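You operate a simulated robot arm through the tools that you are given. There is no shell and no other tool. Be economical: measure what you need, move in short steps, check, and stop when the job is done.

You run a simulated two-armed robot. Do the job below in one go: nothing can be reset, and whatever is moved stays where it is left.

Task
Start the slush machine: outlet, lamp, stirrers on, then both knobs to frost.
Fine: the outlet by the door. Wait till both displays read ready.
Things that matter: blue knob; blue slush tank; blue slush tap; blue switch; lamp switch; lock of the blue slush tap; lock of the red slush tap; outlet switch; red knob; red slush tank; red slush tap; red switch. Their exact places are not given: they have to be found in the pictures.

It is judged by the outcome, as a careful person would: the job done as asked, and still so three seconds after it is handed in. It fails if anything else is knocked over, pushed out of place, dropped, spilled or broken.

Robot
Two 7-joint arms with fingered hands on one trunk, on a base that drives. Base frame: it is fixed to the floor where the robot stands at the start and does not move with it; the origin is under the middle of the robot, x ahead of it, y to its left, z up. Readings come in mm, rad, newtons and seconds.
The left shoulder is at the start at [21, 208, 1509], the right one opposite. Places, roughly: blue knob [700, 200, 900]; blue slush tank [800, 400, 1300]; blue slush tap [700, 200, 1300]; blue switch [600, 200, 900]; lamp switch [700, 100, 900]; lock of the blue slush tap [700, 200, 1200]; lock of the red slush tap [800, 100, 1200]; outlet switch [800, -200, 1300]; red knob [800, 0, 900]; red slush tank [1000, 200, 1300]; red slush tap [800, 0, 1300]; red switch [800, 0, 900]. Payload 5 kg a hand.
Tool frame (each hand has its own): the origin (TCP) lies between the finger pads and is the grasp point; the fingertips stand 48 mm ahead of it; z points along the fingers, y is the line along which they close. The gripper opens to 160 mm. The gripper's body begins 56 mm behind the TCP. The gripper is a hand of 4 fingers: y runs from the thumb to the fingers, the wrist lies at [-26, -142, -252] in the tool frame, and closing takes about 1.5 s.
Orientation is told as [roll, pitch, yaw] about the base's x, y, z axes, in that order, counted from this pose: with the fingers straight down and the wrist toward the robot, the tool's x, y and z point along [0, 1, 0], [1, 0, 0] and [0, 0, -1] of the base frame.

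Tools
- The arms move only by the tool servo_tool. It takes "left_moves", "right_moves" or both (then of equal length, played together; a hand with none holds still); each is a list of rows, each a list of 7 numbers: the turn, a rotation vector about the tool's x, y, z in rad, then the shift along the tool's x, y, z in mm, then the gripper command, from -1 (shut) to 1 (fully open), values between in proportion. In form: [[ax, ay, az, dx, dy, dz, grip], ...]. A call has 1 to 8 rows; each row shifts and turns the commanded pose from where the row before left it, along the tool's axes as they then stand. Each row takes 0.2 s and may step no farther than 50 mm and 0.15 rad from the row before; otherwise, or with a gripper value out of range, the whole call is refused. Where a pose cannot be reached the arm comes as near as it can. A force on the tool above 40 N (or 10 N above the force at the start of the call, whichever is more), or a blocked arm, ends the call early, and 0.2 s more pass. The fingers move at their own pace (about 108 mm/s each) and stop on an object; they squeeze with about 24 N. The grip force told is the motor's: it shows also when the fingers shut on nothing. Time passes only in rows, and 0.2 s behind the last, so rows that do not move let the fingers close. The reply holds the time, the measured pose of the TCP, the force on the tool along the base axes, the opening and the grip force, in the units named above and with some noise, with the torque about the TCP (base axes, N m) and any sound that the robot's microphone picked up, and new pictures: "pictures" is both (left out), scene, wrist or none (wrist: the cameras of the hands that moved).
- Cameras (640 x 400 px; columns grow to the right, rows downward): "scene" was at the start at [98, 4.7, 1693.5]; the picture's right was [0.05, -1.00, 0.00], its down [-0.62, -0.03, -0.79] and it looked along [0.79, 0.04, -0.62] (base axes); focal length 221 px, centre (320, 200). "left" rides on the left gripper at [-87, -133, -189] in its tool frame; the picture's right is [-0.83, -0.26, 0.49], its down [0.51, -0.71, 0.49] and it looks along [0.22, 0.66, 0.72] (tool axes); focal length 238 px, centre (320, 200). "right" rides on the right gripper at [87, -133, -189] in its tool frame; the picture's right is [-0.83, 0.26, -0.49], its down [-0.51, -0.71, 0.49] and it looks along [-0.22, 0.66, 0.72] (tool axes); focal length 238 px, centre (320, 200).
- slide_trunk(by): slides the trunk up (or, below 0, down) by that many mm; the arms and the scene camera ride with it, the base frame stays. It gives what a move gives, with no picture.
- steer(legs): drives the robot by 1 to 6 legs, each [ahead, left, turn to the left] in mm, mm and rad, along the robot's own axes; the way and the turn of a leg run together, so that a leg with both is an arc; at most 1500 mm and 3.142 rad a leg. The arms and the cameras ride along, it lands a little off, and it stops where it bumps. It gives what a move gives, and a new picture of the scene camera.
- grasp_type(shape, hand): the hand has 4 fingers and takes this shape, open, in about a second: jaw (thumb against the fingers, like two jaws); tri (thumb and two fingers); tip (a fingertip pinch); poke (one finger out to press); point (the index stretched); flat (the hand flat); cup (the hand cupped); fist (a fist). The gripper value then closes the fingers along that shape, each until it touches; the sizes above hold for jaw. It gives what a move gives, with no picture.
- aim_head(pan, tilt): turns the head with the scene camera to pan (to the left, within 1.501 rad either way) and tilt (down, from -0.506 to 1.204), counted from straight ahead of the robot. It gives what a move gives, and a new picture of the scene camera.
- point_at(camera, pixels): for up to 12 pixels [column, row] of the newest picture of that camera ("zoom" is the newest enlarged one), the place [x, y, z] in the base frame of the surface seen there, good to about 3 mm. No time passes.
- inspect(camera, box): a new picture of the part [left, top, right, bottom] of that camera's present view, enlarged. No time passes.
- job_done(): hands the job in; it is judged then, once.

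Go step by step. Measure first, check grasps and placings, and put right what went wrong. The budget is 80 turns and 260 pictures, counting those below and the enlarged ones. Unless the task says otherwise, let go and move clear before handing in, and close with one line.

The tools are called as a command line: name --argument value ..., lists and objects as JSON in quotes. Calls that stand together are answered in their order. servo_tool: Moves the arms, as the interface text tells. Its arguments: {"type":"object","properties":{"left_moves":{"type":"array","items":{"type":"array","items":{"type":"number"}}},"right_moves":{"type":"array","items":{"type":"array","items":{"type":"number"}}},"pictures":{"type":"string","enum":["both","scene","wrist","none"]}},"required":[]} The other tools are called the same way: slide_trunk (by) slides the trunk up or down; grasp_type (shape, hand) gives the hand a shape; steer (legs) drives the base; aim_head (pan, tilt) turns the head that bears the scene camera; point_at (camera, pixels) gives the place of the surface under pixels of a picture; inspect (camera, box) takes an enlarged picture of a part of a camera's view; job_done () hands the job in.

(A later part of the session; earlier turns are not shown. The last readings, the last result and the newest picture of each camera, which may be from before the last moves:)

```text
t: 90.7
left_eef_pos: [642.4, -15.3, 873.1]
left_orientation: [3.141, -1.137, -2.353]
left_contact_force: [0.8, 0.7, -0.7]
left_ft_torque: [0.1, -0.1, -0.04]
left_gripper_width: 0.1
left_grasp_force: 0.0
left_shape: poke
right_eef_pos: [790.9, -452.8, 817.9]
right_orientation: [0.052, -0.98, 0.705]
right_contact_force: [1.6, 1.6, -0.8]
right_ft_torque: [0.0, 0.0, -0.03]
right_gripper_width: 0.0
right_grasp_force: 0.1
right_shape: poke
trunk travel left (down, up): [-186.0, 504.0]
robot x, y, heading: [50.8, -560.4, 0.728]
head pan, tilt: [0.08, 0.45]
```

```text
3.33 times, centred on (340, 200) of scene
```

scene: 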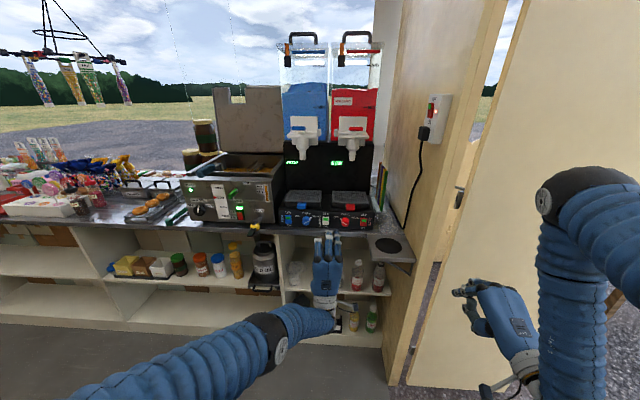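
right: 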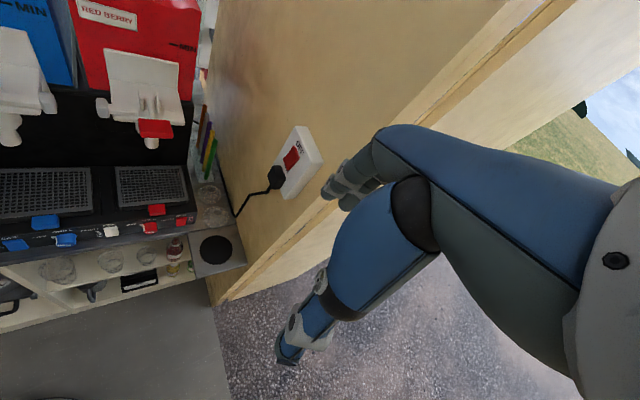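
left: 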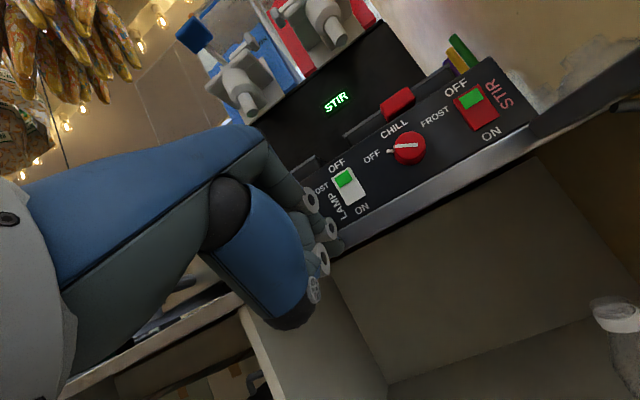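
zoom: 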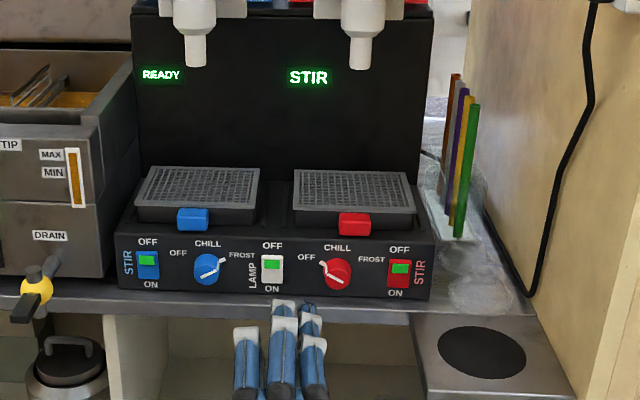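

Blue reads READY. I'll measure the fingertip precisely against the red nib.

point_at --camera "zoom" --pixels '[[307, 304], [283, 304], [312, 325], [338, 272], [322, 262], [326, 266], [350, 275]]'

servo_tool --left_moves '[[0, 0, 0, 0, 0, 5, 1], [0, 0, 0, 0, 0, 5, 1]]' --pictures "wrist"

inspect --camera "left" --box '[260, 150, 500, 330]'

```text
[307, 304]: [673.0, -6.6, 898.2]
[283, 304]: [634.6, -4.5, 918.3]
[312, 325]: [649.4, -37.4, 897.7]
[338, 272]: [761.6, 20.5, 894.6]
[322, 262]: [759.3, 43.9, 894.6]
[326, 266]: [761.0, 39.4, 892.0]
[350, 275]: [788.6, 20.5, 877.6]
```

```text
t: 91.3
left_eef_pos: [647.8, -10.6, 878.5]
left_orientation: [-3.141, -1.138, -2.351]
left_contact_force: [-0.1, -0.8, -0.2]
left_ft_torque: [-0.03, 0.0, -0.03]
left_gripper_width: 0.0
left_grasp_force: 0.1
left_shape: poke
right_eef_pos: [790.0, -454.6, 819.9]
right_orientation: [0.055, -0.982, 0.705]
right_contact_force: [-0.7, -0.3, -0.7]
right_ft_torque: [-0.03, 0.01, 0.01]
right_gripper_width: 0.3
right_grasp_force: 0.0
right_shape: poke
trunk travel left (down, up): [-186.0, 504.0]
robot x, y, heading: [52.7, -562.4, 0.723]
head pan, tilt: [0.08, 0.45]
```

left: 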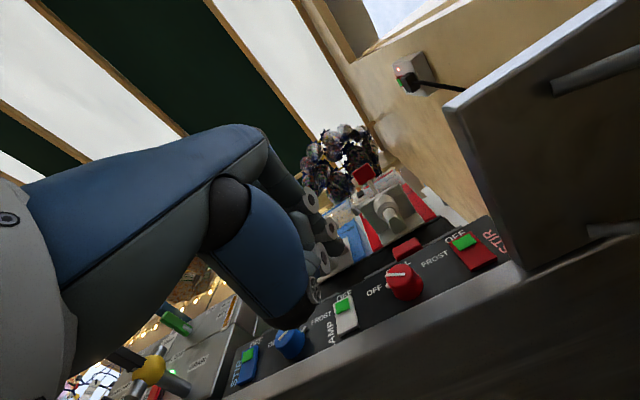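

```text
2.22 times, centred on (380, 240) of left
```

zoom: 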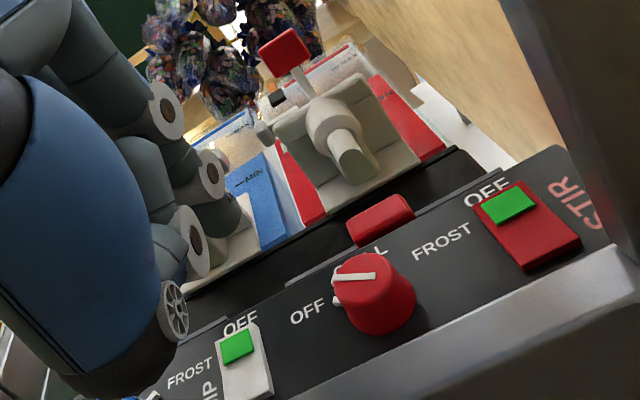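

The arm follows small moves correctly now. The nib end is at left -481, z 895, so I'll put the fingertip just left of and below it (left -468, z 884) and stop about 15 mm off the panel.

servo_tool --left_moves '[[0, 0, 0, 2, -21.7, 23, 1], [0, 0, 0, 1, -12.6, 27.2, 1], [0, 0, 0, 0, -6.3, 13.6, 1], [0, 0, 0, 0, 0, 0, 1]]'

inspect --camera "scene" --box '[300, 190, 380, 250]'

inspect --camera "left" --box '[280, 170, 440, 310]'

```text
t: 92.3
left_eef_pos: [656.4, 17.4, 898.9]
left_orientation: [3.14, -1.138, -2.352]
left_contact_force: [0.0, -1.5, 0.0]
left_ft_torque: [0.02, -0.01, -0.01]
left_gripper_width: 0.1
left_grasp_force: 0.0
left_shape: poke
left hand out of reach, approached as far as the arm can: row 1, 2, 3
right_eef_pos: [789.1, -452.7, 818.3]
right_orientation: [0.057, -0.982, 0.705]
right_contact_force: [-0.4, -0.7, 0.9]
right_ft_torque: [-0.03, 0.02, -0.01]
right_gripper_width: 0.0
right_grasp_force: 0.0
right_shape: poke
trunk travel left (down, up): [-186.0, 504.0]
robot x, y, heading: [50.2, -560.3, 0.726]
head pan, tilt: [0.08, 0.45]
```

scene: 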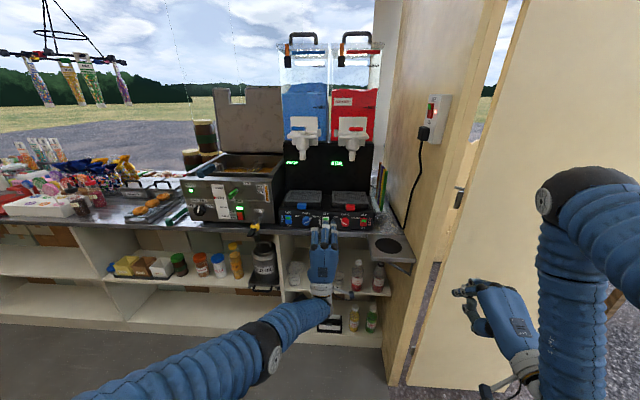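
left: 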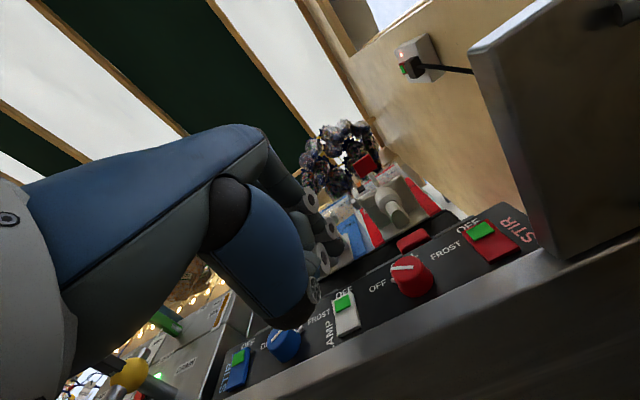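

```text
6.67 times, centred on (340, 220) of scene
```

zoom: 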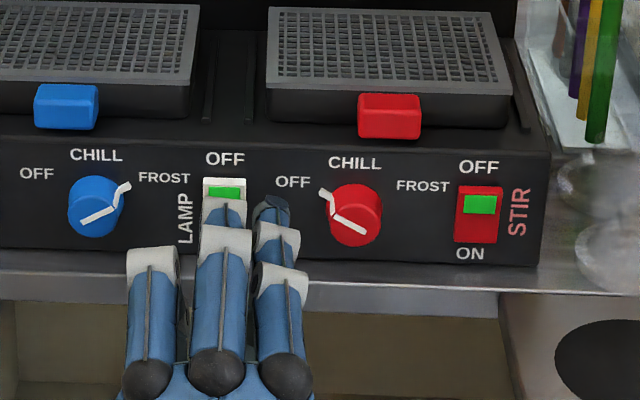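

```text
2.86 times, centred on (360, 240) of left
```

zoom: 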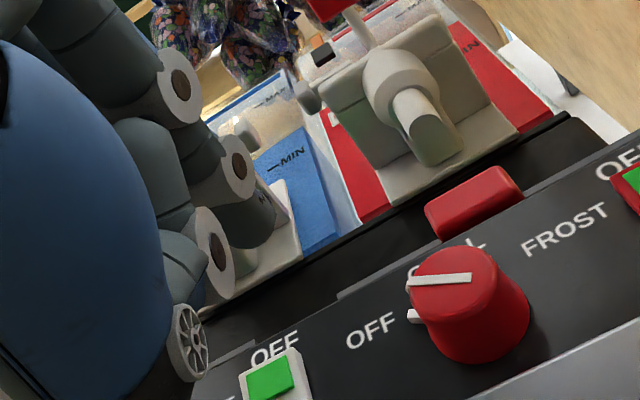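

It's reach-limited again with the wrist so low. Lowering the shoulders while raising the hand with the arm will gain about 100 mm, so I'll retract, then do that.

servo_tool --left_moves '[[0, 0, 0, 0, 16.8, -36.3, 1], [0, 0, 0, 0, 16.8, -36.3, 1], [0, 0, 0, 0, 16.8, -36.3, 1], [0, 0, 0, 0, 0, 0, 1]]' --pictures "none"

slide_trunk --by -90

servo_tool --left_moves '[[0, 0, 0, 0, 27, 12.6, 1], [0, 0, 0, 0, 27, 12.6, 1], [0, 0, 0, 0, 27, 12.6, 1], [0, 0, 0, 0, 0, 0, 1]]' --pictures "none"

```text
t: 93.3
left_eef_pos: [628.9, -39.9, 852.3]
left_orientation: [-3.14, -1.134, -2.355]
left_contact_force: [1.0, 0.4, -0.7]
left_ft_torque: [0.03, 0.01, -0.02]
left_gripper_width: 0.0
left_grasp_force: 0.0
left_shape: poke
left hand out of reach, approached as far as the arm can: row 1, 2, 3
right_eef_pos: [790.3, -454.0, 818.1]
right_orientation: [0.051, -0.982, 0.707]
right_contact_force: [0.5, 0.6, -0.4]
right_ft_torque: [-0.02, 0.03, -0.05]
right_gripper_width: 0.1
right_grasp_force: 0.1
right_shape: poke
trunk travel left (down, up): [-186.0, 504.0]
robot x, y, heading: [47.6, -563.0, 0.733]
head pan, tilt: [0.08, 0.45]
```

```text
t: 94.6
left_eef_pos: [628.8, -40.6, 762.6]
left_orientation: [-3.139, -1.135, -2.357]
left_contact_force: [-0.5, -0.4, 0.1]
left_ft_torque: [0.0, 0.08, 0.01]
left_gripper_width: 0.0
left_grasp_force: 0.0
left_shape: poke
right_eef_pos: [788.9, -453.8, 730.6]
right_orientation: [0.054, -0.985, 0.704]
right_contact_force: [-0.2, -0.3, -0.1]
right_ft_torque: [-0.01, -0.02, 0.0]
right_gripper_width: 0.0
right_grasp_force: 0.1
right_shape: poke
trunk travel left (down, up): [-96.0, 594.0]
robot x, y, heading: [55.4, -561.1, 0.725]
head pan, tilt: [0.08, 0.45]
```

```text
t: 95.6
left_eef_pos: [666.1, -23.6, 826.8]
left_orientation: [-3.14, -1.133, -2.353]
left_contact_force: [0.1, 0.6, -0.5]
left_ft_torque: [-0.02, 0.01, 0.0]
left_gripper_width: 0.0
left_grasp_force: 0.0
left_shape: poke
left hand out of reach, approached as far as the arm can: row 1, 2, 3
right_eef_pos: [789.7, -454.2, 728.9]
right_orientation: [0.054, -0.983, 0.703]
right_contact_force: [0.4, -0.4, -0.2]
right_ft_torque: [0.04, 0.0, 0.01]
right_gripper_width: 0.0
right_grasp_force: 0.1
right_shape: poke
trunk travel left (down, up): [-96.0, 594.0]
robot x, y, heading: [56.8, -565.8, 0.73]
head pan, tilt: [0.08, 0.45]
```

The readings fit a sphere around the shoulder, so the arm has gone straight again. I'll re-flex with pitch-up while pulling back, then, once inside reach, pitch down to the comfortable -1.0 posture.

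servo_tool --left_moves '[[-0.15, 0, 0, 0, 17, -36, 1], [-0.15, 0, 0, 0, 20, -34, 1], [-0.15, 0, 0, 0, 22, -30, 1], [0, 0, 0, 0, 25, -30, 1], [0, 0, 0, 0, 0, 0, 1]]' --pictures "scene"

```text
t: 96.8
left_eef_pos: [606.1, -48.3, 823.0]
left_orientation: [3.084, -0.884, -2.271]
left_contact_force: [0.1, 0.7, -0.7]
left_ft_torque: [0.1, 0.03, -0.05]
left_gripper_width: 0.0
left_grasp_force: 0.0
left_shape: poke
left hand out of reach, approached as far as the arm can: row 2, 3, 4
right_eef_pos: [790.1, -454.5, 728.9]
right_orientation: [0.055, -0.982, 0.705]
right_contact_force: [0.1, -0.4, -0.8]
right_ft_torque: [0.04, -0.02, 0.03]
right_gripper_width: 0.0
right_grasp_force: 0.1
right_shape: poke
trunk travel left (down, up): [-96.0, 594.0]
robot x, y, heading: [54.7, -562.4, 0.733]
head pan, tilt: [0.08, 0.45]
```

scene: 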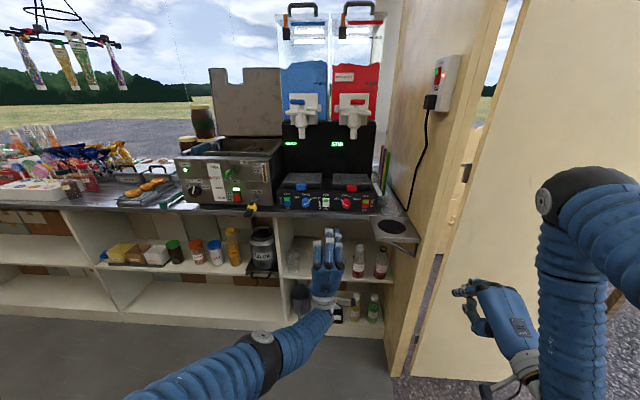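

The elbow is bent again. To recover the original high-elbow posture, I'll raise the hand above shoulder height, well in front of the taps, and then pitch the fingers down up there.

servo_tool --left_moves '[[0.1, 0, 0, 0, 37, 18, 1], [0.1, 0, 0, 0, 37, 18, 1], [0, 0, 0, 0, 37, 18, 1], [0, 0, 0, 0, 37, 18, 1], [0, 0, 0, 0, 37, 14, 1], [0, 0, 0, 0, 37, 14, 1], [0, 0, 0, 0, 37, 14, 1], [0, 0, 0, 0, 37, 14, 1]]' --pictures "scene"

```text
t: 97.2
left_eef_pos: [599.9, 44.9, 795.2]
left_orientation: [2.971, -1.04, -2.045]
left_contact_force: [-2.0, 2.1, 1.8]
left_ft_torque: [0.09, 0.16, -0.21]
left_gripper_width: 0.0
left_grasp_force: 0.1
left_shape: poke
left hand out of reach, approached as far as the arm can: row 1, 2
right_eef_pos: [790.2, -453.3, 728.7]
right_orientation: [0.053, -0.983, 0.706]
right_contact_force: [0.1, -0.3, 0.7]
right_ft_torque: [-0.03, 0.03, 0.06]
right_gripper_width: 0.0
right_grasp_force: 0.1
right_shape: poke
trunk travel left (down, up): [-96.0, 594.0]
robot x, y, heading: [51.4, -561.4, 0.724]
head pan, tilt: [0.08, 0.45]
stopped in row 2 (left hand): the force on the tool passed its limit at 54 N (the readings are from after the stop); the commanded pose is now the measured one
```

scene: 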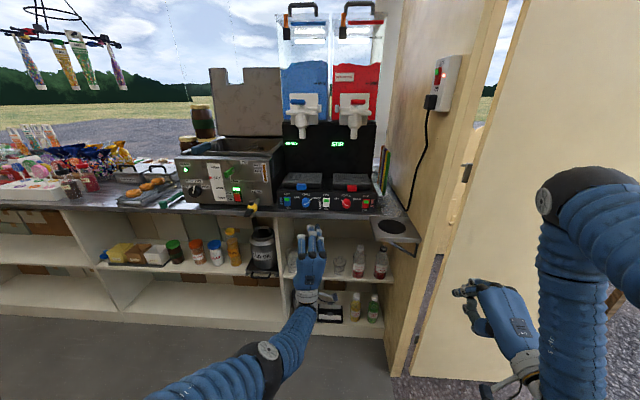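

A force spike stopped it, probably the sudden jump. The command is now reset to the measured pose. I'll back the base away, then continue raising in small steps.

steer --legs '[[-95, 0, 0]]'

servo_tool --left_moves '[[0, 0, 0, 0, 18, 8, 1], [0, 0, 0, 0, 18, 8, 1], [0, 0, 0, 0, 18, 8, 1], [0, 0, 0, 0, 18, 8, 1], [0, 0, 0, 0, 18, 8, 1], [0, 0, 0, 0, 18, 8, 1]]' --pictures "none"

inspect --camera "scene" --box '[180, 120, 440, 380]'

```text
t: 98.4
left_eef_pos: [527.0, -19.6, 797.2]
left_orientation: [2.974, -1.038, -2.045]
left_contact_force: [0.7, -0.4, 1.3]
left_ft_torque: [-0.08, 0.05, -0.02]
left_gripper_width: 0.0
left_grasp_force: 0.1
left_shape: poke
right_eef_pos: [717.7, -519.2, 729.3]
right_orientation: [0.052, -0.984, 0.704]
right_contact_force: [-0.2, 0.8, 0.1]
right_ft_torque: [0.04, -0.01, -0.04]
right_gripper_width: 0.0
right_grasp_force: 0.0
right_shape: poke
trunk travel left (down, up): [-96.0, 594.0]
robot x, y, heading: [-18.7, -628.4, 0.729]
head pan, tilt: [0.08, 0.45]
```

scene: 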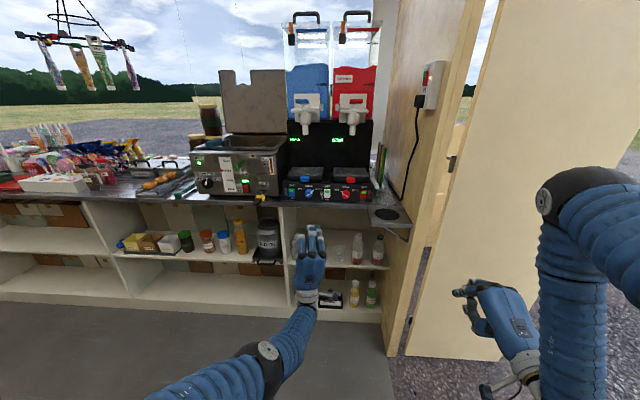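

```text
t: 100.0
left_eef_pos: [541.4, 43.2, 908.8]
left_orientation: [2.949, -0.987, -1.986]
left_contact_force: [-0.3, 0.0, -0.3]
left_ft_torque: [0.03, -0.02, 0.02]
left_gripper_width: 0.0
left_grasp_force: 0.0
left_shape: poke
left hand out of reach, approached as far as the arm can: row 2, 3, 4, 5, 6
right_eef_pos: [718.5, -516.8, 729.9]
right_orientation: [0.052, -0.983, 0.706]
right_contact_force: [0.3, 0.0, -0.2]
right_ft_torque: [-0.03, 0.01, -0.09]
right_gripper_width: 0.1
right_grasp_force: 0.2
right_shape: poke
trunk travel left (down, up): [-96.0, 594.0]
robot x, y, heading: [-15.5, -625.7, 0.729]
head pan, tilt: [0.08, 0.45]
stopped in row 6 (left hand): the arm was blocked; the commanded pose is now the measured one
```

```text
1.54 times, centred on (310, 250) of scene
```

zoom: 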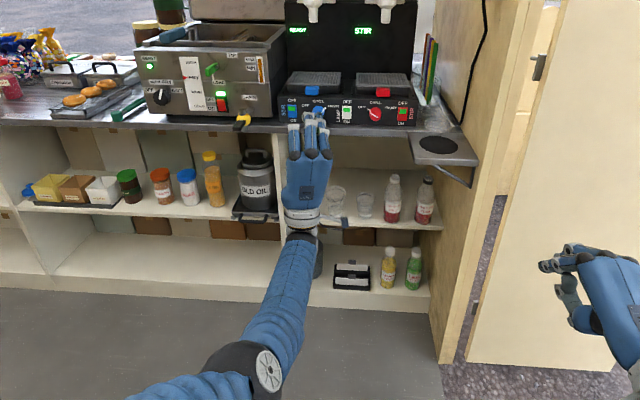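

The hand is up at z 909, but pitched up and yawed left. I'll gently level it and straighten the yaw here, well inside reach.

servo_tool --left_moves '[[0.08, -0.055, -0.035, 0, 0, 0, 1], [0.08, -0.055, -0.035, 0, 0, 0, 1], [0.08, -0.055, -0.03, 0, 0, 0, 1], [0.08, -0.055, -0.03, 0, 0, 0, 1], [0.08, -0.055, -0.02, 0, 0, 0, 1], [0.08, -0.055, -0.02, 0, 0, 0, 1], [0, 0, 0, 0, 0, 0, 1]]' --pictures "scene"

```text
t: 101.8
left_eef_pos: [545.5, 163.3, 945.1]
left_orientation: [2.566, -1.393, -1.896]
left_contact_force: [0.0, 0.3, -0.5]
left_ft_torque: [0.01, -0.04, 0.0]
left_gripper_width: 0.0
left_grasp_force: 0.0
left_shape: poke
left hand out of reach, approached as far as the arm can: row 1, 2, 3, 4, 5, 6
right_eef_pos: [718.3, -519.1, 729.0]
right_orientation: [0.053, -0.981, 0.707]
right_contact_force: [0.2, 1.0, 1.1]
right_ft_torque: [-0.08, 0.01, -0.07]
right_gripper_width: 0.3
right_grasp_force: 0.0
right_shape: poke
trunk travel left (down, up): [-96.0, 594.0]
robot x, y, heading: [-20.3, -623.4, 0.728]
head pan, tilt: [0.08, 0.45]
stopped in row 7 (left hand): the arm was blocked; the commanded pose is now the measured one
```

scene: 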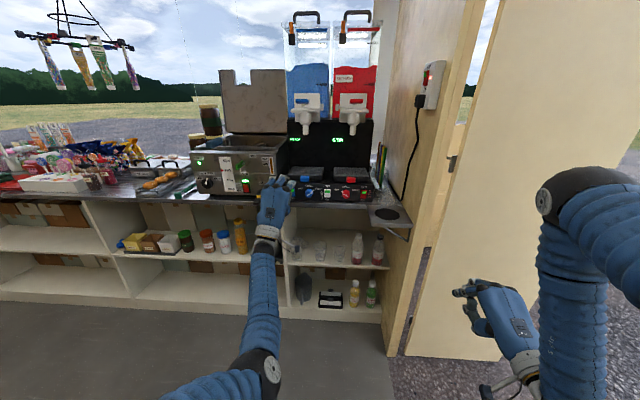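

Levelling straightens this low-elbow posture every time. The reliable fix is to repeat the original route: raise the trunk and hand high, refold there with fingers down, then come down as I did before. I'll back up slightly and raise the trunk.

steer --legs '[[-40, 0, 0]]'

slide_trunk --by 450

servo_tool --left_moves '[[0, 0, 0, 0, 40, 0, 1], [0, 0, 0, 0, 40, 0, 1], [0, 0, 0, 0, 40, 0, 1], [0, 0, 0, 0, 40, 0, 1]]' --pictures "scene"

```text
t: 102.7
left_eef_pos: [516.9, 136.2, 942.1]
left_orientation: [2.555, -1.397, -1.887]
left_contact_force: [0.7, 0.6, 0.0]
left_ft_torque: [-0.03, 0.0, -0.01]
left_gripper_width: 0.0
left_grasp_force: 0.0
left_shape: poke
right_eef_pos: [688.8, -544.0, 728.5]
right_orientation: [0.053, -0.982, 0.708]
right_contact_force: [0.1, -0.3, 0.0]
right_ft_torque: [0.0, -0.02, -0.02]
right_gripper_width: 0.2
right_grasp_force: 0.0
right_shape: poke
trunk travel left (down, up): [-96.0, 594.0]
robot x, y, heading: [-48.0, -654.3, 0.73]
head pan, tilt: [0.08, 0.45]
```

scene: 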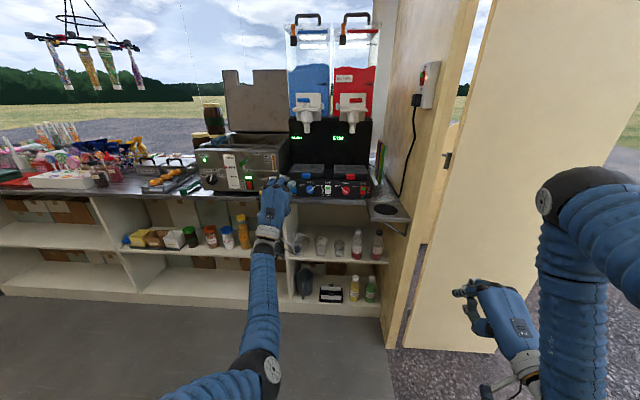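

```text
refused: 450 is not a number from -400 to 400
```

```text
t: 103.7
left_eef_pos: [501.4, 149.3, 1094.2]
left_orientation: [2.47, -1.385, -1.79]
left_contact_force: [0.6, 0.6, -1.2]
left_ft_torque: [0.08, -0.12, 0.03]
left_gripper_width: 0.1
left_grasp_force: 0.0
left_shape: poke
left hand out of reach, approached as far as the arm can: row 3, 4
right_eef_pos: [688.0, -543.2, 727.7]
right_orientation: [0.051, -0.981, 0.707]
right_contact_force: [0.3, -0.8, 0.1]
right_ft_torque: [0.03, 0.01, -0.01]
right_gripper_width: 0.0
right_grasp_force: 0.0
right_shape: poke
trunk travel left (down, up): [-96.0, 594.0]
robot x, y, heading: [-50.1, -649.6, 0.732]
head pan, tilt: [0.08, 0.45]
```

scene: 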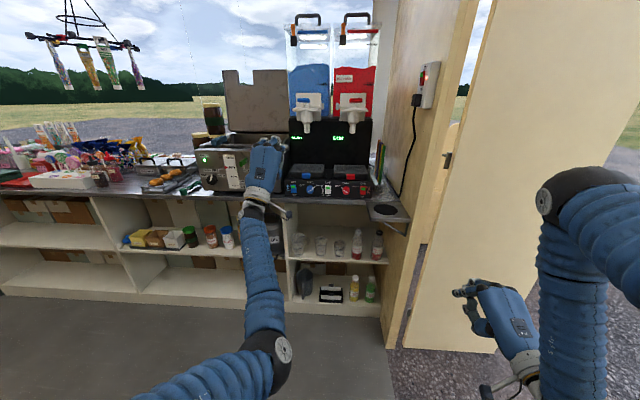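

The hand rises freely with the trunk low. I'll keep raising while pulling back.

servo_tool --left_moves '[[0, 0, 0, 0, 35, -20, 1], [0, 0, 0, 0, 35, -20, 1], [0, 0, 0, 0, 35, -20, 1], [0, 0, 0, 0, 35, -20, 1], [0, 0, 0, 0, 35, -20, 1], [0, 0, 0, 0, 35, -10, 1], [0, 0, 0, 0, 35, 0, 1]]' --pictures "scene"

```text
t: 105.2
left_eef_pos: [394.5, 135.8, 1310.9]
left_orientation: [2.551, -1.395, -1.885]
left_contact_force: [-0.4, 0.1, -2.0]
left_ft_torque: [0.09, -0.16, -0.08]
left_gripper_width: 0.2
left_grasp_force: 0.1
left_shape: poke
left hand out of reach, approached as far as the arm can: row 1, 2, 3, 4, 5, 6, 7
right_eef_pos: [690.0, -544.3, 728.0]
right_orientation: [0.052, -0.983, 0.707]
right_contact_force: [0.1, 0.4, 0.2]
right_ft_torque: [0.02, -0.03, -0.01]
right_gripper_width: 0.0
right_grasp_force: 0.1
right_shape: poke
trunk travel left (down, up): [-96.0, 594.0]
robot x, y, heading: [-45.9, -653.7, 0.733]
head pan, tilt: [0.08, 0.45]
```

scene: 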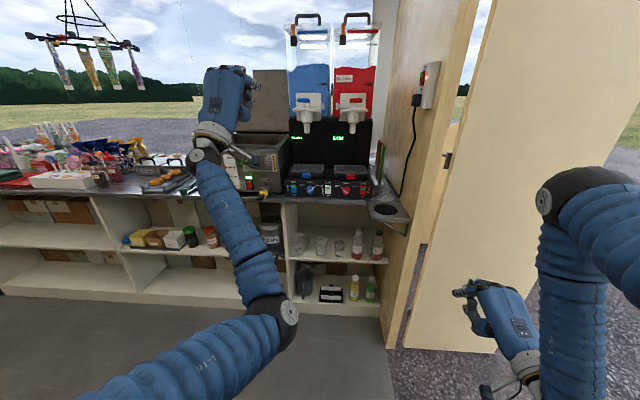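

The forearm now points up and is well flexed. Now I'll pitch the fingers down at this height.

servo_tool --left_moves '[[0.14, -0.02, -0.02, 0, 10, 0, 1], [0.14, -0.02, -0.02, 0, 10, 0, 1], [0.14, -0.02, -0.02, 0, 10, 0, 1], [0.14, -0.02, -0.02, 0, 10, 0, 1], [0.14, -0.02, -0.02, 0, 10, -10, 1], [0.14, -0.02, -0.02, 0, 10, -10, 1], [0.14, 0, 0, 0, 10, -10, 1], [0.14, 0, 0, 0, 10, -10, 1]]' --pictures "scene"

```text
t: 107.0
left_eef_pos: [385.1, 137.4, 1405.3]
left_orientation: [-0.057, -0.59, 0.627]
left_contact_force: [0.2, 2.0, -1.1]
left_ft_torque: [-0.06, -0.08, -0.11]
left_gripper_width: 0.0
left_grasp_force: 0.1
left_shape: poke
left hand out of reach, approached as far as the arm can: row 1
right_eef_pos: [688.2, -543.9, 728.4]
right_orientation: [0.053, -0.98, 0.707]
right_contact_force: [-0.1, -0.2, -0.5]
right_ft_torque: [-0.01, 0.0, 0.01]
right_gripper_width: 0.0
right_grasp_force: 0.0
right_shape: poke
trunk travel left (down, up): [-96.0, 594.0]
robot x, y, heading: [-48.4, -649.8, 0.735]
head pan, tilt: [0.08, 0.45]
```

scene: 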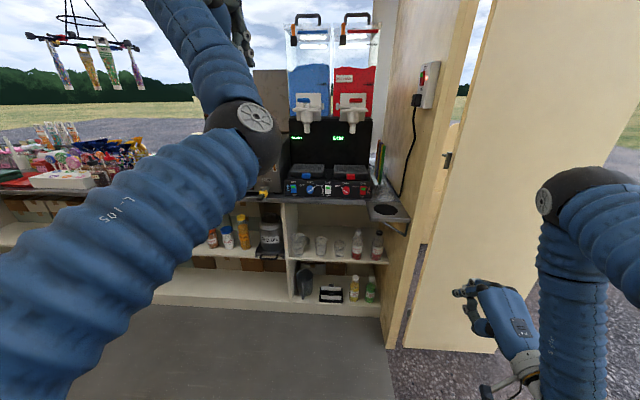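

That did it: high elbow, fully in reach, pitch -0.59. I'll set pitch -1.0, straighten the yaw and move right.

servo_tool --left_moves '[[-0.137, 0.026, -0.026, 0, 0, 0, 1], [-0.137, 0.026, -0.026, 0, 0, 0, 1], [-0.137, 0.026, -0.026, 0, 0, 0, 1], [0, 0, 0, -45, 0, 0, 1], [0, 0, 0, -45, 0, 0, 1], [0, 0, 0, -45, 0, 0, 1], [0, 0, 0, -45, 0, 0, 1], [0, 0, 0, -45, 0, 0, 1]]' --pictures "none"

```text
t: 108.8
left_eef_pos: [510.8, 133.0, 1475.7]
left_orientation: [-0.092, -0.997, 0.779]
left_contact_force: [-1.0, 1.4, -0.1]
left_ft_torque: [-0.02, -0.07, -0.18]
left_gripper_width: 0.0
left_grasp_force: 0.1
left_shape: poke
left hand out of reach, approached as far as the arm can: row 4, 5, 6, 7, 8
right_eef_pos: [687.4, -543.9, 728.9]
right_orientation: [0.051, -0.982, 0.706]
right_contact_force: [-0.9, 0.4, -0.3]
right_ft_torque: [-0.03, -0.07, -0.01]
right_gripper_width: 0.0
right_grasp_force: 0.1
right_shape: poke
trunk travel left (down, up): [-96.0, 594.0]
robot x, y, heading: [-46.5, -652.5, 0.727]
head pan, tilt: [0.08, 0.45]
```

servo_tool --left_moves '[[0, 0, 0, 0, -38, 14, 1], [0, 0, 0, 0, -38, 14, 1], [0, 0, 0, 0, -38, 14, 1], [0, 0, 0, 0, -38, 14, 1], [0, 0, 0, 0, -36, 19, 1], [0, 0, 0, 0, -36, 19, 1], [0, 0, 0, 0, -36, 19, 1], [0, 0, 0, 0, -36, 19, 1]]' --pictures "scene"

```text
t: 110.7
left_eef_pos: [475.0, 201.1, 1185.7]
left_orientation: [-0.092, -1.001, 0.778]
left_contact_force: [-0.4, -1.1, 1.5]
left_ft_torque: [-0.1, 0.21, 0.04]
left_gripper_width: 0.0
left_grasp_force: 0.0
left_shape: poke
left hand out of reach, approached as far as the arm can: row 1, 2, 3, 4, 5, 6, 7, 8
right_eef_pos: [689.1, -543.8, 727.6]
right_orientation: [0.05, -0.981, 0.706]
right_contact_force: [0.0, 0.3, 0.9]
right_ft_torque: [0.0, 0.02, 0.01]
right_gripper_width: 0.0
right_grasp_force: 0.1
right_shape: poke
trunk travel left (down, up): [-96.0, 594.0]
robot x, y, heading: [-44.5, -652.1, 0.73]
head pan, tilt: [0.08, 0.45]
```

scene: 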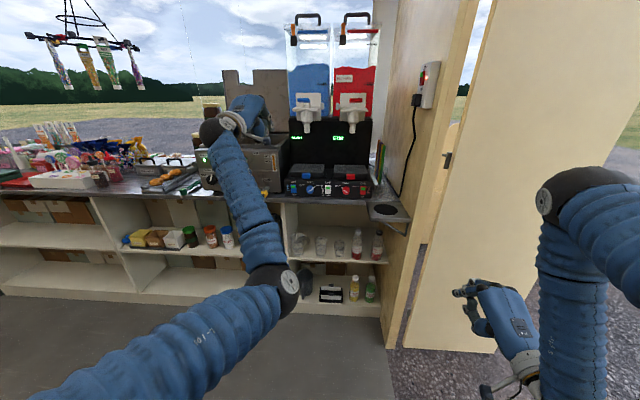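

It flipped again because I moved right while still too high. I'll repeat the recovery but lower the hand before moving right. First step: reset with a tiny base move, then pitch up, raise and pull back.

steer --legs '[[10, 0, 0]]'

servo_tool --left_moves '[[-0.14, 0, 0, 0, 25, -25, 1], [-0.14, 0, 0, 0, 28, -20, 1], [-0.14, 0, 0, 0, 30, -20, 1], [-0.14, 0, 0, 0, 35, -20, 1], [0, 0, 0, 0, 35, -20, 1], [0, 0, 0, 0, 35, -15, 1], [0, 0, 0, 0, 0, 0, 1]]' --pictures "scene"

```text
t: 111.4
left_eef_pos: [482.3, 206.0, 1184.9]
left_orientation: [-0.09, -0.997, 0.778]
left_contact_force: [0.7, 0.3, -1.3]
left_ft_torque: [0.06, -0.1, 0.03]
left_gripper_width: 0.3
left_grasp_force: 0.1
left_shape: poke
right_eef_pos: [696.2, -538.7, 727.5]
right_orientation: [0.052, -0.98, 0.707]
right_contact_force: [0.1, -0.7, -0.6]
right_ft_torque: [0.02, 0.01, -0.01]
right_gripper_width: 0.2
right_grasp_force: 0.1
right_shape: poke
trunk travel left (down, up): [-96.0, 594.0]
robot x, y, heading: [-41.8, -644.4, 0.729]
head pan, tilt: [0.08, 0.45]
```

scene: 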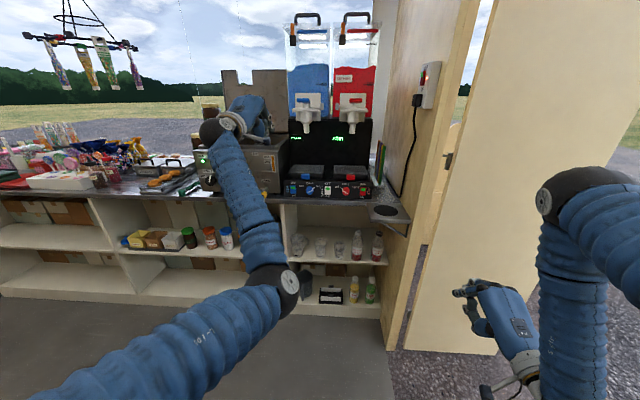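

```text
t: 113.0
left_eef_pos: [417.6, 176.2, 1396.4]
left_orientation: [-1.332, -1.522, 2.032]
left_contact_force: [-0.3, -1.1, -0.6]
left_ft_torque: [0.04, 0.0, 0.01]
left_gripper_width: 0.0
left_grasp_force: 0.1
left_shape: poke
left hand out of reach, approached as far as the arm can: row 1, 5
right_eef_pos: [695.6, -537.9, 727.9]
right_orientation: [0.052, -0.981, 0.706]
right_contact_force: [0.3, 0.1, 0.1]
right_ft_torque: [0.03, -0.01, 0.01]
right_gripper_width: 0.1
right_grasp_force: 0.1
right_shape: poke
trunk travel left (down, up): [-96.0, 594.0]
robot x, y, heading: [-40.3, -647.4, 0.721]
head pan, tilt: [0.08, 0.45]
```

scene: 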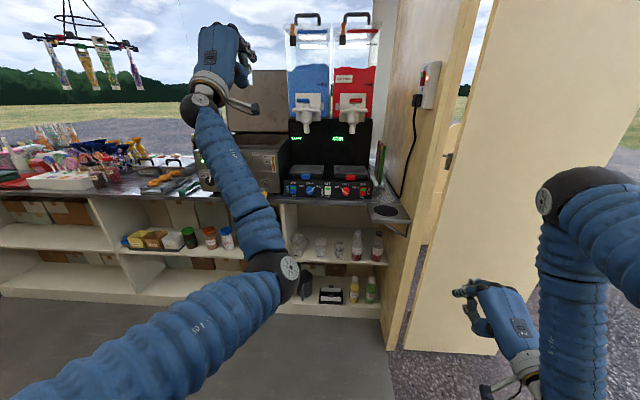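

servo_tool --left_moves '[[0.14, 0, 0, 0, 8, -8, 1], [0.14, 0, 0, 0, 8, -8, 1], [0.14, 0, 0, 0, 8, -8, 1], [0.14, 0, 0, 0, 8, -8, 1], [0.14, 0, 0, 0, 0, -8, 1], [0.14, 0, 0, 0, 0, -8, 1], [0.14, 0, 0, 0, 0, 0, 1], [0, 0, 0, 0, 0, 0, 1]]' --pictures "scene"

```text
t: 114.8
left_eef_pos: [386.8, 155.8, 1443.9]
left_orientation: [-0.058, -0.578, 0.733]
left_contact_force: [0.5, 0.0, -0.5]
left_ft_torque: [-0.02, 0.05, 0.03]
left_gripper_width: 0.1
left_grasp_force: 0.1
left_shape: poke
left hand out of reach, approached as far as the arm can: row 1
right_eef_pos: [695.9, -538.3, 728.8]
right_orientation: [0.052, -0.983, 0.707]
right_contact_force: [0.4, 0.4, 0.9]
right_ft_torque: [0.02, 0.0, 0.05]
right_gripper_width: 0.0
right_grasp_force: 0.1
right_shape: poke
trunk travel left (down, up): [-96.0, 594.0]
robot x, y, heading: [-42.0, -647.6, 0.732]
head pan, tilt: [0.08, 0.45]
```

scene: 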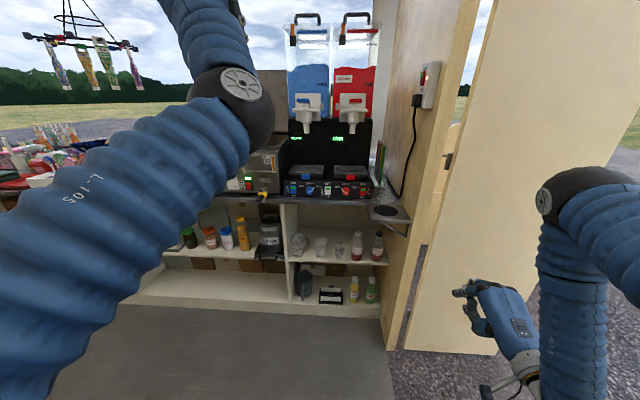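

Same good state as before, with pitch -0.58 and yaw aligned. This time I'll lower straight down, in a short step first.

servo_tool --left_moves '[[0, 0, 0, 0, -21.8, 33.5, 1], [0, 0, 0, 0, -21.8, 33.5, 1], [0, 0, 0, 0, -21.8, 33.5, 1], [0, 0, 0, 0, -21.8, 33.5, 1]]' --pictures "none"

```text
t: 115.8
left_eef_pos: [392.2, 151.7, 1285.6]
left_orientation: [-0.057, -0.58, 0.733]
left_contact_force: [-0.1, 1.0, 2.1]
left_ft_torque: [-0.06, 0.07, 0.0]
left_gripper_width: 0.0
left_grasp_force: 0.0
left_shape: poke
right_eef_pos: [696.6, -537.8, 727.3]
right_orientation: [0.053, -0.981, 0.707]
right_contact_force: [0.5, 1.0, 0.8]
right_ft_torque: [-0.02, 0.03, -0.01]
right_gripper_width: 0.1
right_grasp_force: 0.0
right_shape: poke
trunk travel left (down, up): [-96.0, 594.0]
robot x, y, heading: [-39.5, -646.8, 0.733]
head pan, tilt: [0.08, 0.45]
```

Fully tracked, no reach warning. Continuing down, with a small rightward step added.

servo_tool --left_moves '[[0, 0, 0, 0, -21.8, 33.5, 1], [0, 0, 0, 0, -21.8, 33.5, 1], [0, 0, 0, -10, -21.8, 33.5, 1], [0, 0, 0, -15, -21.8, 33.5, 1], [0, 0, 0, -20, -21.8, 33.5, 1], [0, 0, 0, -20, -16.4, 25, 1]]' --pictures "scene"

```text
t: 117.2
left_eef_pos: [421.0, 171.0, 1068.0]
left_orientation: [-0.059, -0.579, 0.732]
left_contact_force: [0.1, 0.0, 0.9]
left_ft_torque: [-0.03, -0.01, 0.01]
left_gripper_width: 0.0
left_grasp_force: 0.0
left_shape: poke
left hand out of reach, approached as far as the arm can: row 3, 4, 5, 6
right_eef_pos: [696.4, -538.1, 729.3]
right_orientation: [0.052, -0.981, 0.708]
right_contact_force: [0.5, 0.8, -0.3]
right_ft_torque: [-0.01, -0.01, 0.02]
right_gripper_width: 0.0
right_grasp_force: 0.1
right_shape: poke
trunk travel left (down, up): [-96.0, 594.0]
robot x, y, heading: [-42.0, -644.3, 0.725]
head pan, tilt: [0.08, 0.45]
```

scene: 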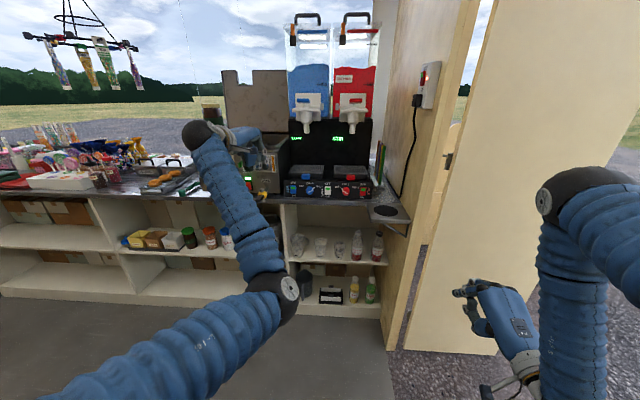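

With the trunk this low the elbow ends up below the hand. Early on, with the shoulders high, lowering worked fine, so I'll raise the trunk 400 mm (the hand is clear of the taps at ahead 426) and then lower the hand.

slide_trunk --by 400

servo_tool --left_moves '[[0, 0, 0, 0, -21.8, 33.5, 1], [0, 0, 0, 0, -21.8, 33.5, 1], [0, 0, 0, 0, -21.8, 33.5, 1], [0, 0, 0, 0, -21.8, 33.5, 1], [0, 0, 0, 0, -21.8, 33.5, 1], [0, 0, 0, 0, -21.8, 33.5, 1], [0, 0, 0, 0, -21.8, 33.5, 1], [0, 0, 0, 0, -21.8, 33.5, 1]]' --pictures "scene"

```text
t: 121.0
left_eef_pos: [420.6, 169.8, 1469.1]
left_orientation: [-0.061, -0.578, 0.731]
left_contact_force: [-0.4, 0.2, 0.5]
left_ft_torque: [0.0, 0.02, 0.0]
left_gripper_width: 0.0
left_grasp_force: 0.1
left_shape: poke
right_eef_pos: [696.2, -538.0, 1128.2]
right_orientation: [0.051, -0.981, 0.707]
right_contact_force: [-0.4, -0.7, 0.3]
right_ft_torque: [-0.04, -0.01, -0.04]
right_gripper_width: 0.3
right_grasp_force: 0.1
right_shape: poke
trunk travel left (down, up): [-496.0, 194.0]
robot x, y, heading: [-38.3, -645.6, 0.733]
head pan, tilt: [0.08, 0.45]
```

```text
t: 123.0
left_eef_pos: [416.9, 223.8, 1234.0]
left_orientation: [-0.023, -0.675, 0.751]
left_contact_force: [-0.3, -0.2, -0.2]
left_ft_torque: [0.05, -0.05, 0.03]
left_gripper_width: 0.2
left_grasp_force: 0.0
left_shape: poke
left hand out of reach, approached as far as the arm can: row 1, 2, 3
right_eef_pos: [695.4, -538.4, 1129.8]
right_orientation: [0.053, -0.984, 0.707]
right_contact_force: [0.1, 0.0, 0.2]
right_ft_torque: [-0.03, 0.0, -0.06]
right_gripper_width: 0.1
right_grasp_force: 0.1
right_shape: poke
trunk travel left (down, up): [-496.0, 194.0]
robot x, y, heading: [-43.1, -649.7, 0.728]
head pan, tilt: [0.08, 0.45]
stopped in row 8 (left hand): the arm was blocked; the commanded pose is now the measured one
```

scene: 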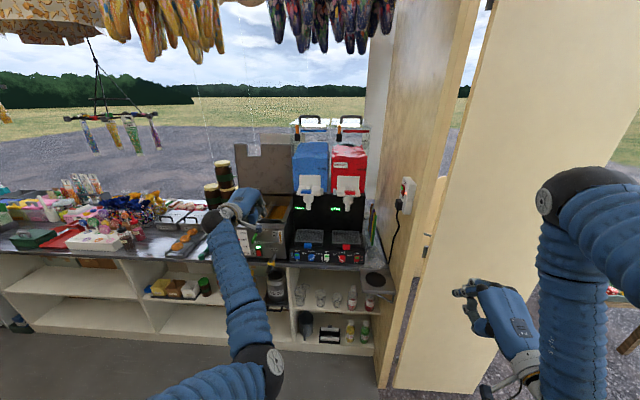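

The left arm worked fine pitched-up earlier; it only lacked about 80 mm of base advance, which the right hand prevented. So I'll pull the right hand back instead, fingers down and tucked in.

servo_tool --right_moves '[[0.14, 0, 0, 0, -11, -16.6, 1], [0.14, 0, 0, 0, -13, -15, 1], [0.14, 0, 0, 0, -15, -13, 1], [0.14, 0, 0, 0, -17, -10.6, 1], [0.14, 0, 0, 0, -18, -8, 1], [0.14, 0, 0, 0, -19, -5.5, 1], [0.14, 0, 0, 0, -20, -3, 1], [0, 0, 0, 0, -20, 0, 1]]' --pictures "scene"

```text
t: 124.8
left_eef_pos: [417.2, 222.6, 1232.1]
left_orientation: [-0.02, -0.671, 0.749]
left_contact_force: [0.6, -0.3, -0.3]
left_ft_torque: [0.05, 0.02, 0.02]
left_gripper_width: 0.0
left_grasp_force: 0.1
left_shape: poke
right_eef_pos: [578.7, -646.4, 1129.7]
right_orientation: [0.029, -0.002, 0.748]
right_contact_force: [-0.5, -1.4, 0.2]
right_ft_torque: [0.02, -0.02, -0.02]
right_gripper_width: 0.0
right_grasp_force: 0.0
right_shape: poke
trunk travel left (down, up): [-496.0, 194.0]
robot x, y, heading: [-38.7, -647.4, 0.729]
head pan, tilt: [0.08, 0.45]
```

scene: 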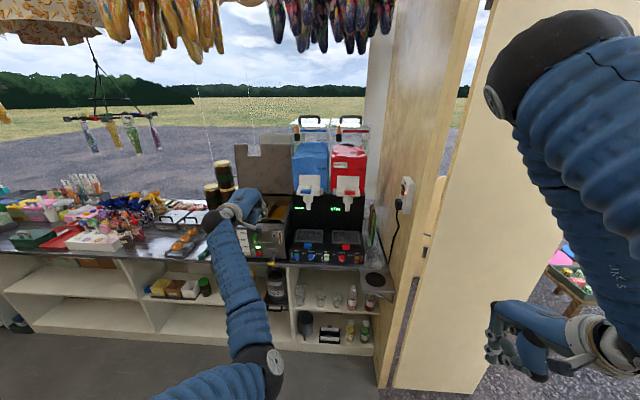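

The right arm is tucked back now (ahead -12), so the base can come much closer. Next I'll bring the left hand to the pitched-up, flexed posture while moving it right, away from the fryer.

servo_tool --left_moves '[[-0.145, 0, 0, -15, 0, -20, 1], [-0.145, 0, 0, -20, 0, -20, 1], [-0.145, 0, 0, -25, 0, -15, 1], [-0.145, 0, 0, -25, 0, -10, 1], [-0.145, 0, 0, -25, 0, -10, 1], [-0.145, 0, 0, -25, 0, -10, 1], [-0.145, 0, 0, -25, 0, -10, 1], [-0.145, 0, 0, -25, 0, -10, 1]]' --pictures "scene"

```text
t: 125.5
left_eef_pos: [410.1, 234.2, 1404.3]
left_orientation: [0.02, -1.164, 0.748]
left_contact_force: [1.0, 0.4, -1.5]
left_ft_torque: [0.06, -0.12, -0.08]
left_gripper_width: 0.0
left_grasp_force: 0.1
left_shape: poke
left hand out of reach, approached as far as the arm can: row 2, 3
right_eef_pos: [580.2, -645.6, 1129.9]
right_orientation: [0.028, -0.002, 0.748]
right_contact_force: [-0.4, -0.2, -0.1]
right_ft_torque: [-0.08, -0.02, 0.0]
right_gripper_width: 0.4
right_grasp_force: 0.0
right_shape: poke
trunk travel left (down, up): [-496.0, 194.0]
robot x, y, heading: [-40.2, -643.1, 0.732]
head pan, tilt: [0.08, 0.45]
stopped in row 3 (left hand): the arm was blocked; the commanded pose is now the measured one
```

scene: 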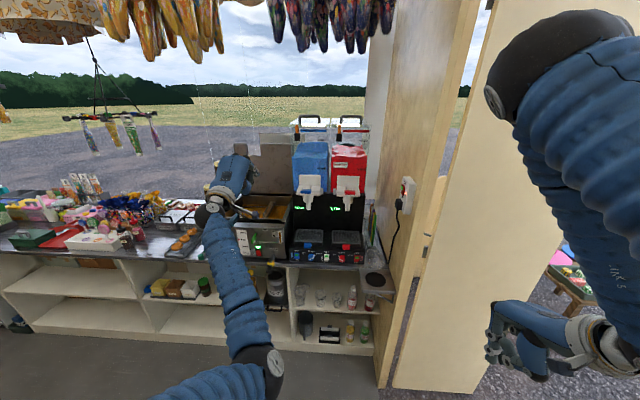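

Turns are running short, so I'm switching to the right arm, which is healthy (fingers down, in reach). In one go I'll lift the left hand clear, shift the base left and closer, lower the trunk, and pitch the right hand toward the panel.

servo_tool --left_moves '[[0, 0, 0, 0, 30.7, -29.8, 1], [0, 0, 0, 0, 30.7, -29.8, 1], [0, 0, 0, 0, 30.7, -29.8, 1], [0, 0, 0, 0, 30.7, -29.8, 1]]' --pictures "none"

steer --legs '[[50, 0, 0], [0, 370, 0], [130, 0, 0]]'

slide_trunk --by -150

servo_tool --right_moves '[[-0.14, 0, 0, 0, 15, 0, 1], [-0.14, 0, 0, 0, 15, 0, 1], [-0.14, 0, 0, 0, 15, 5, 1], [-0.14, 0, 0, 0, 15, 5, 1], [-0.14, 0, 0, 0, 15, 8, 1], [0, 0, 0, 0, 0, 0, 1]]'

inspect --camera "scene" --box '[300, 160, 500, 300]'

```text
t: 126.5
left_eef_pos: [370.0, 190.0, 1558.6]
left_orientation: [0.0, -1.158, 0.753]
left_contact_force: [0.3, -0.8, -1.3]
left_ft_torque: [0.12, -0.16, 0.03]
left_gripper_width: 0.0
left_grasp_force: 0.0
left_shape: poke
left hand out of reach, approached as far as the arm can: row 4
right_eef_pos: [579.8, -647.9, 1130.6]
right_orientation: [0.03, -0.004, 0.747]
right_contact_force: [-0.7, -0.9, 0.5]
right_ft_torque: [0.07, -0.03, -0.01]
right_gripper_width: 0.0
right_grasp_force: 0.1
right_shape: poke
trunk travel left (down, up): [-496.0, 194.0]
robot x, y, heading: [-40.2, -644.4, 0.731]
head pan, tilt: [0.08, 0.45]
```

```text
t: 130.3
left_eef_pos: [254.3, 583.6, 1559.5]
left_orientation: [0.007, -1.161, 0.755]
left_contact_force: [0.5, 0.2, 0.0]
left_ft_torque: [0.02, 0.02, 0.01]
left_gripper_width: 0.0
left_grasp_force: 0.0
left_shape: poke
right_eef_pos: [467.9, -252.3, 1130.5]
right_orientation: [0.028, -0.002, 0.752]
right_contact_force: [-0.1, 0.9, 0.6]
right_ft_torque: [0.03, 0.01, 0.02]
right_gripper_width: 0.0
right_grasp_force: 0.0
right_shape: poke
trunk travel left (down, up): [-496.0, 194.0]
robot x, y, heading: [-151.0, -256.1, 0.736]
head pan, tilt: [0.08, 0.45]
```

scene: 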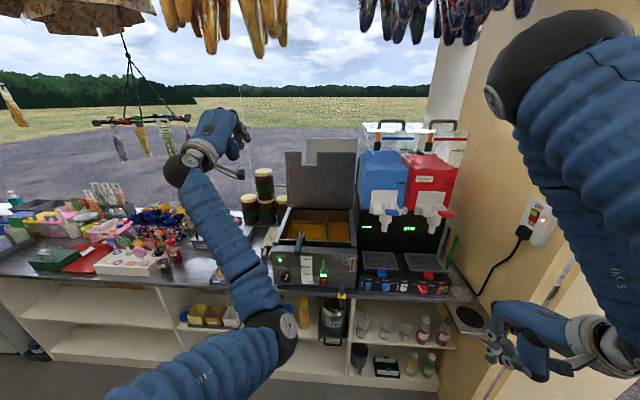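

```text
t: 132.0
left_eef_pos: [253.7, 583.5, 1410.7]
left_orientation: [0.006, -1.163, 0.755]
left_contact_force: [-0.2, -0.3, -0.2]
left_ft_torque: [-0.06, 0.04, 0.0]
left_gripper_width: 0.2
left_grasp_force: 0.1
left_shape: poke
right_eef_pos: [466.9, -252.9, 979.5]
right_orientation: [0.029, -0.002, 0.751]
right_contact_force: [-0.7, -0.1, 0.1]
right_ft_torque: [0.0, -0.03, 0.03]
right_gripper_width: 0.1
right_grasp_force: 0.1
right_shape: poke
trunk travel left (down, up): [-346.0, 344.0]
robot x, y, heading: [-154.7, -252.6, 0.735]
head pan, tilt: [0.08, 0.45]
```

```text
t: 133.4
left_eef_pos: [252.5, 585.4, 1409.8]
left_orientation: [0.006, -1.16, 0.758]
left_contact_force: [-0.5, 1.1, 0.5]
left_ft_torque: [0.0, -0.03, -0.05]
left_gripper_width: 0.0
left_grasp_force: 0.0
left_shape: poke
right_eef_pos: [524.3, -197.8, 987.1]
right_orientation: [0.037, -0.702, 0.728]
right_contact_force: [-0.3, 0.3, -0.2]
right_ft_torque: [-0.09, -0.03, -0.03]
right_gripper_width: 0.1
right_grasp_force: 0.0
right_shape: poke
trunk travel left (down, up): [-346.0, 344.0]
robot x, y, heading: [-155.4, -252.2, 0.73]
head pan, tilt: [0.08, 0.45]
```

scene: 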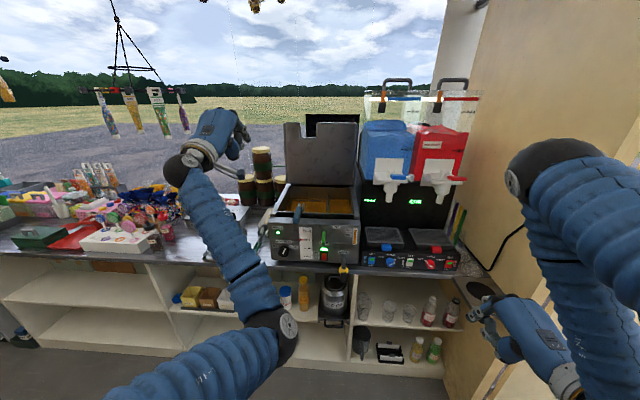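
right: 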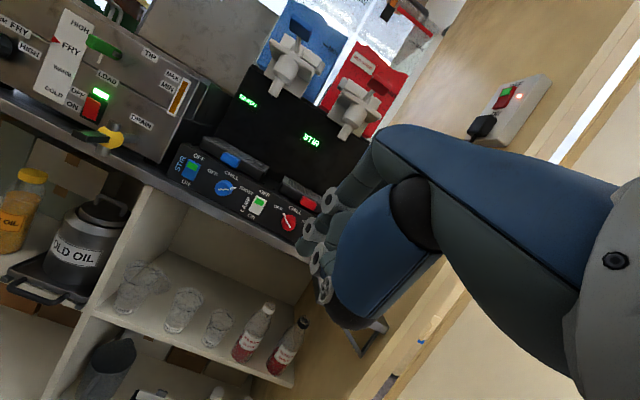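

```text
2.86 times, centred on (400, 230) of scene
5 turns are left
```

zoom: 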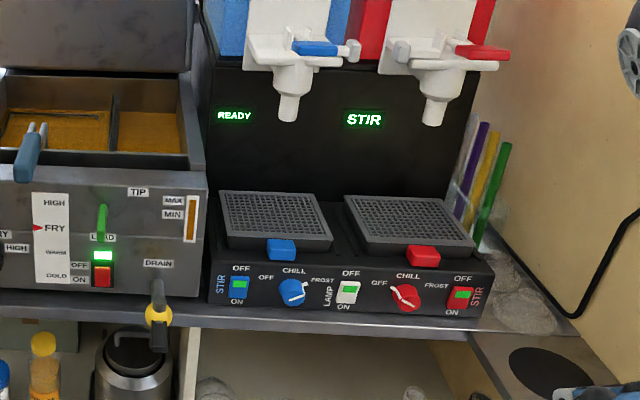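

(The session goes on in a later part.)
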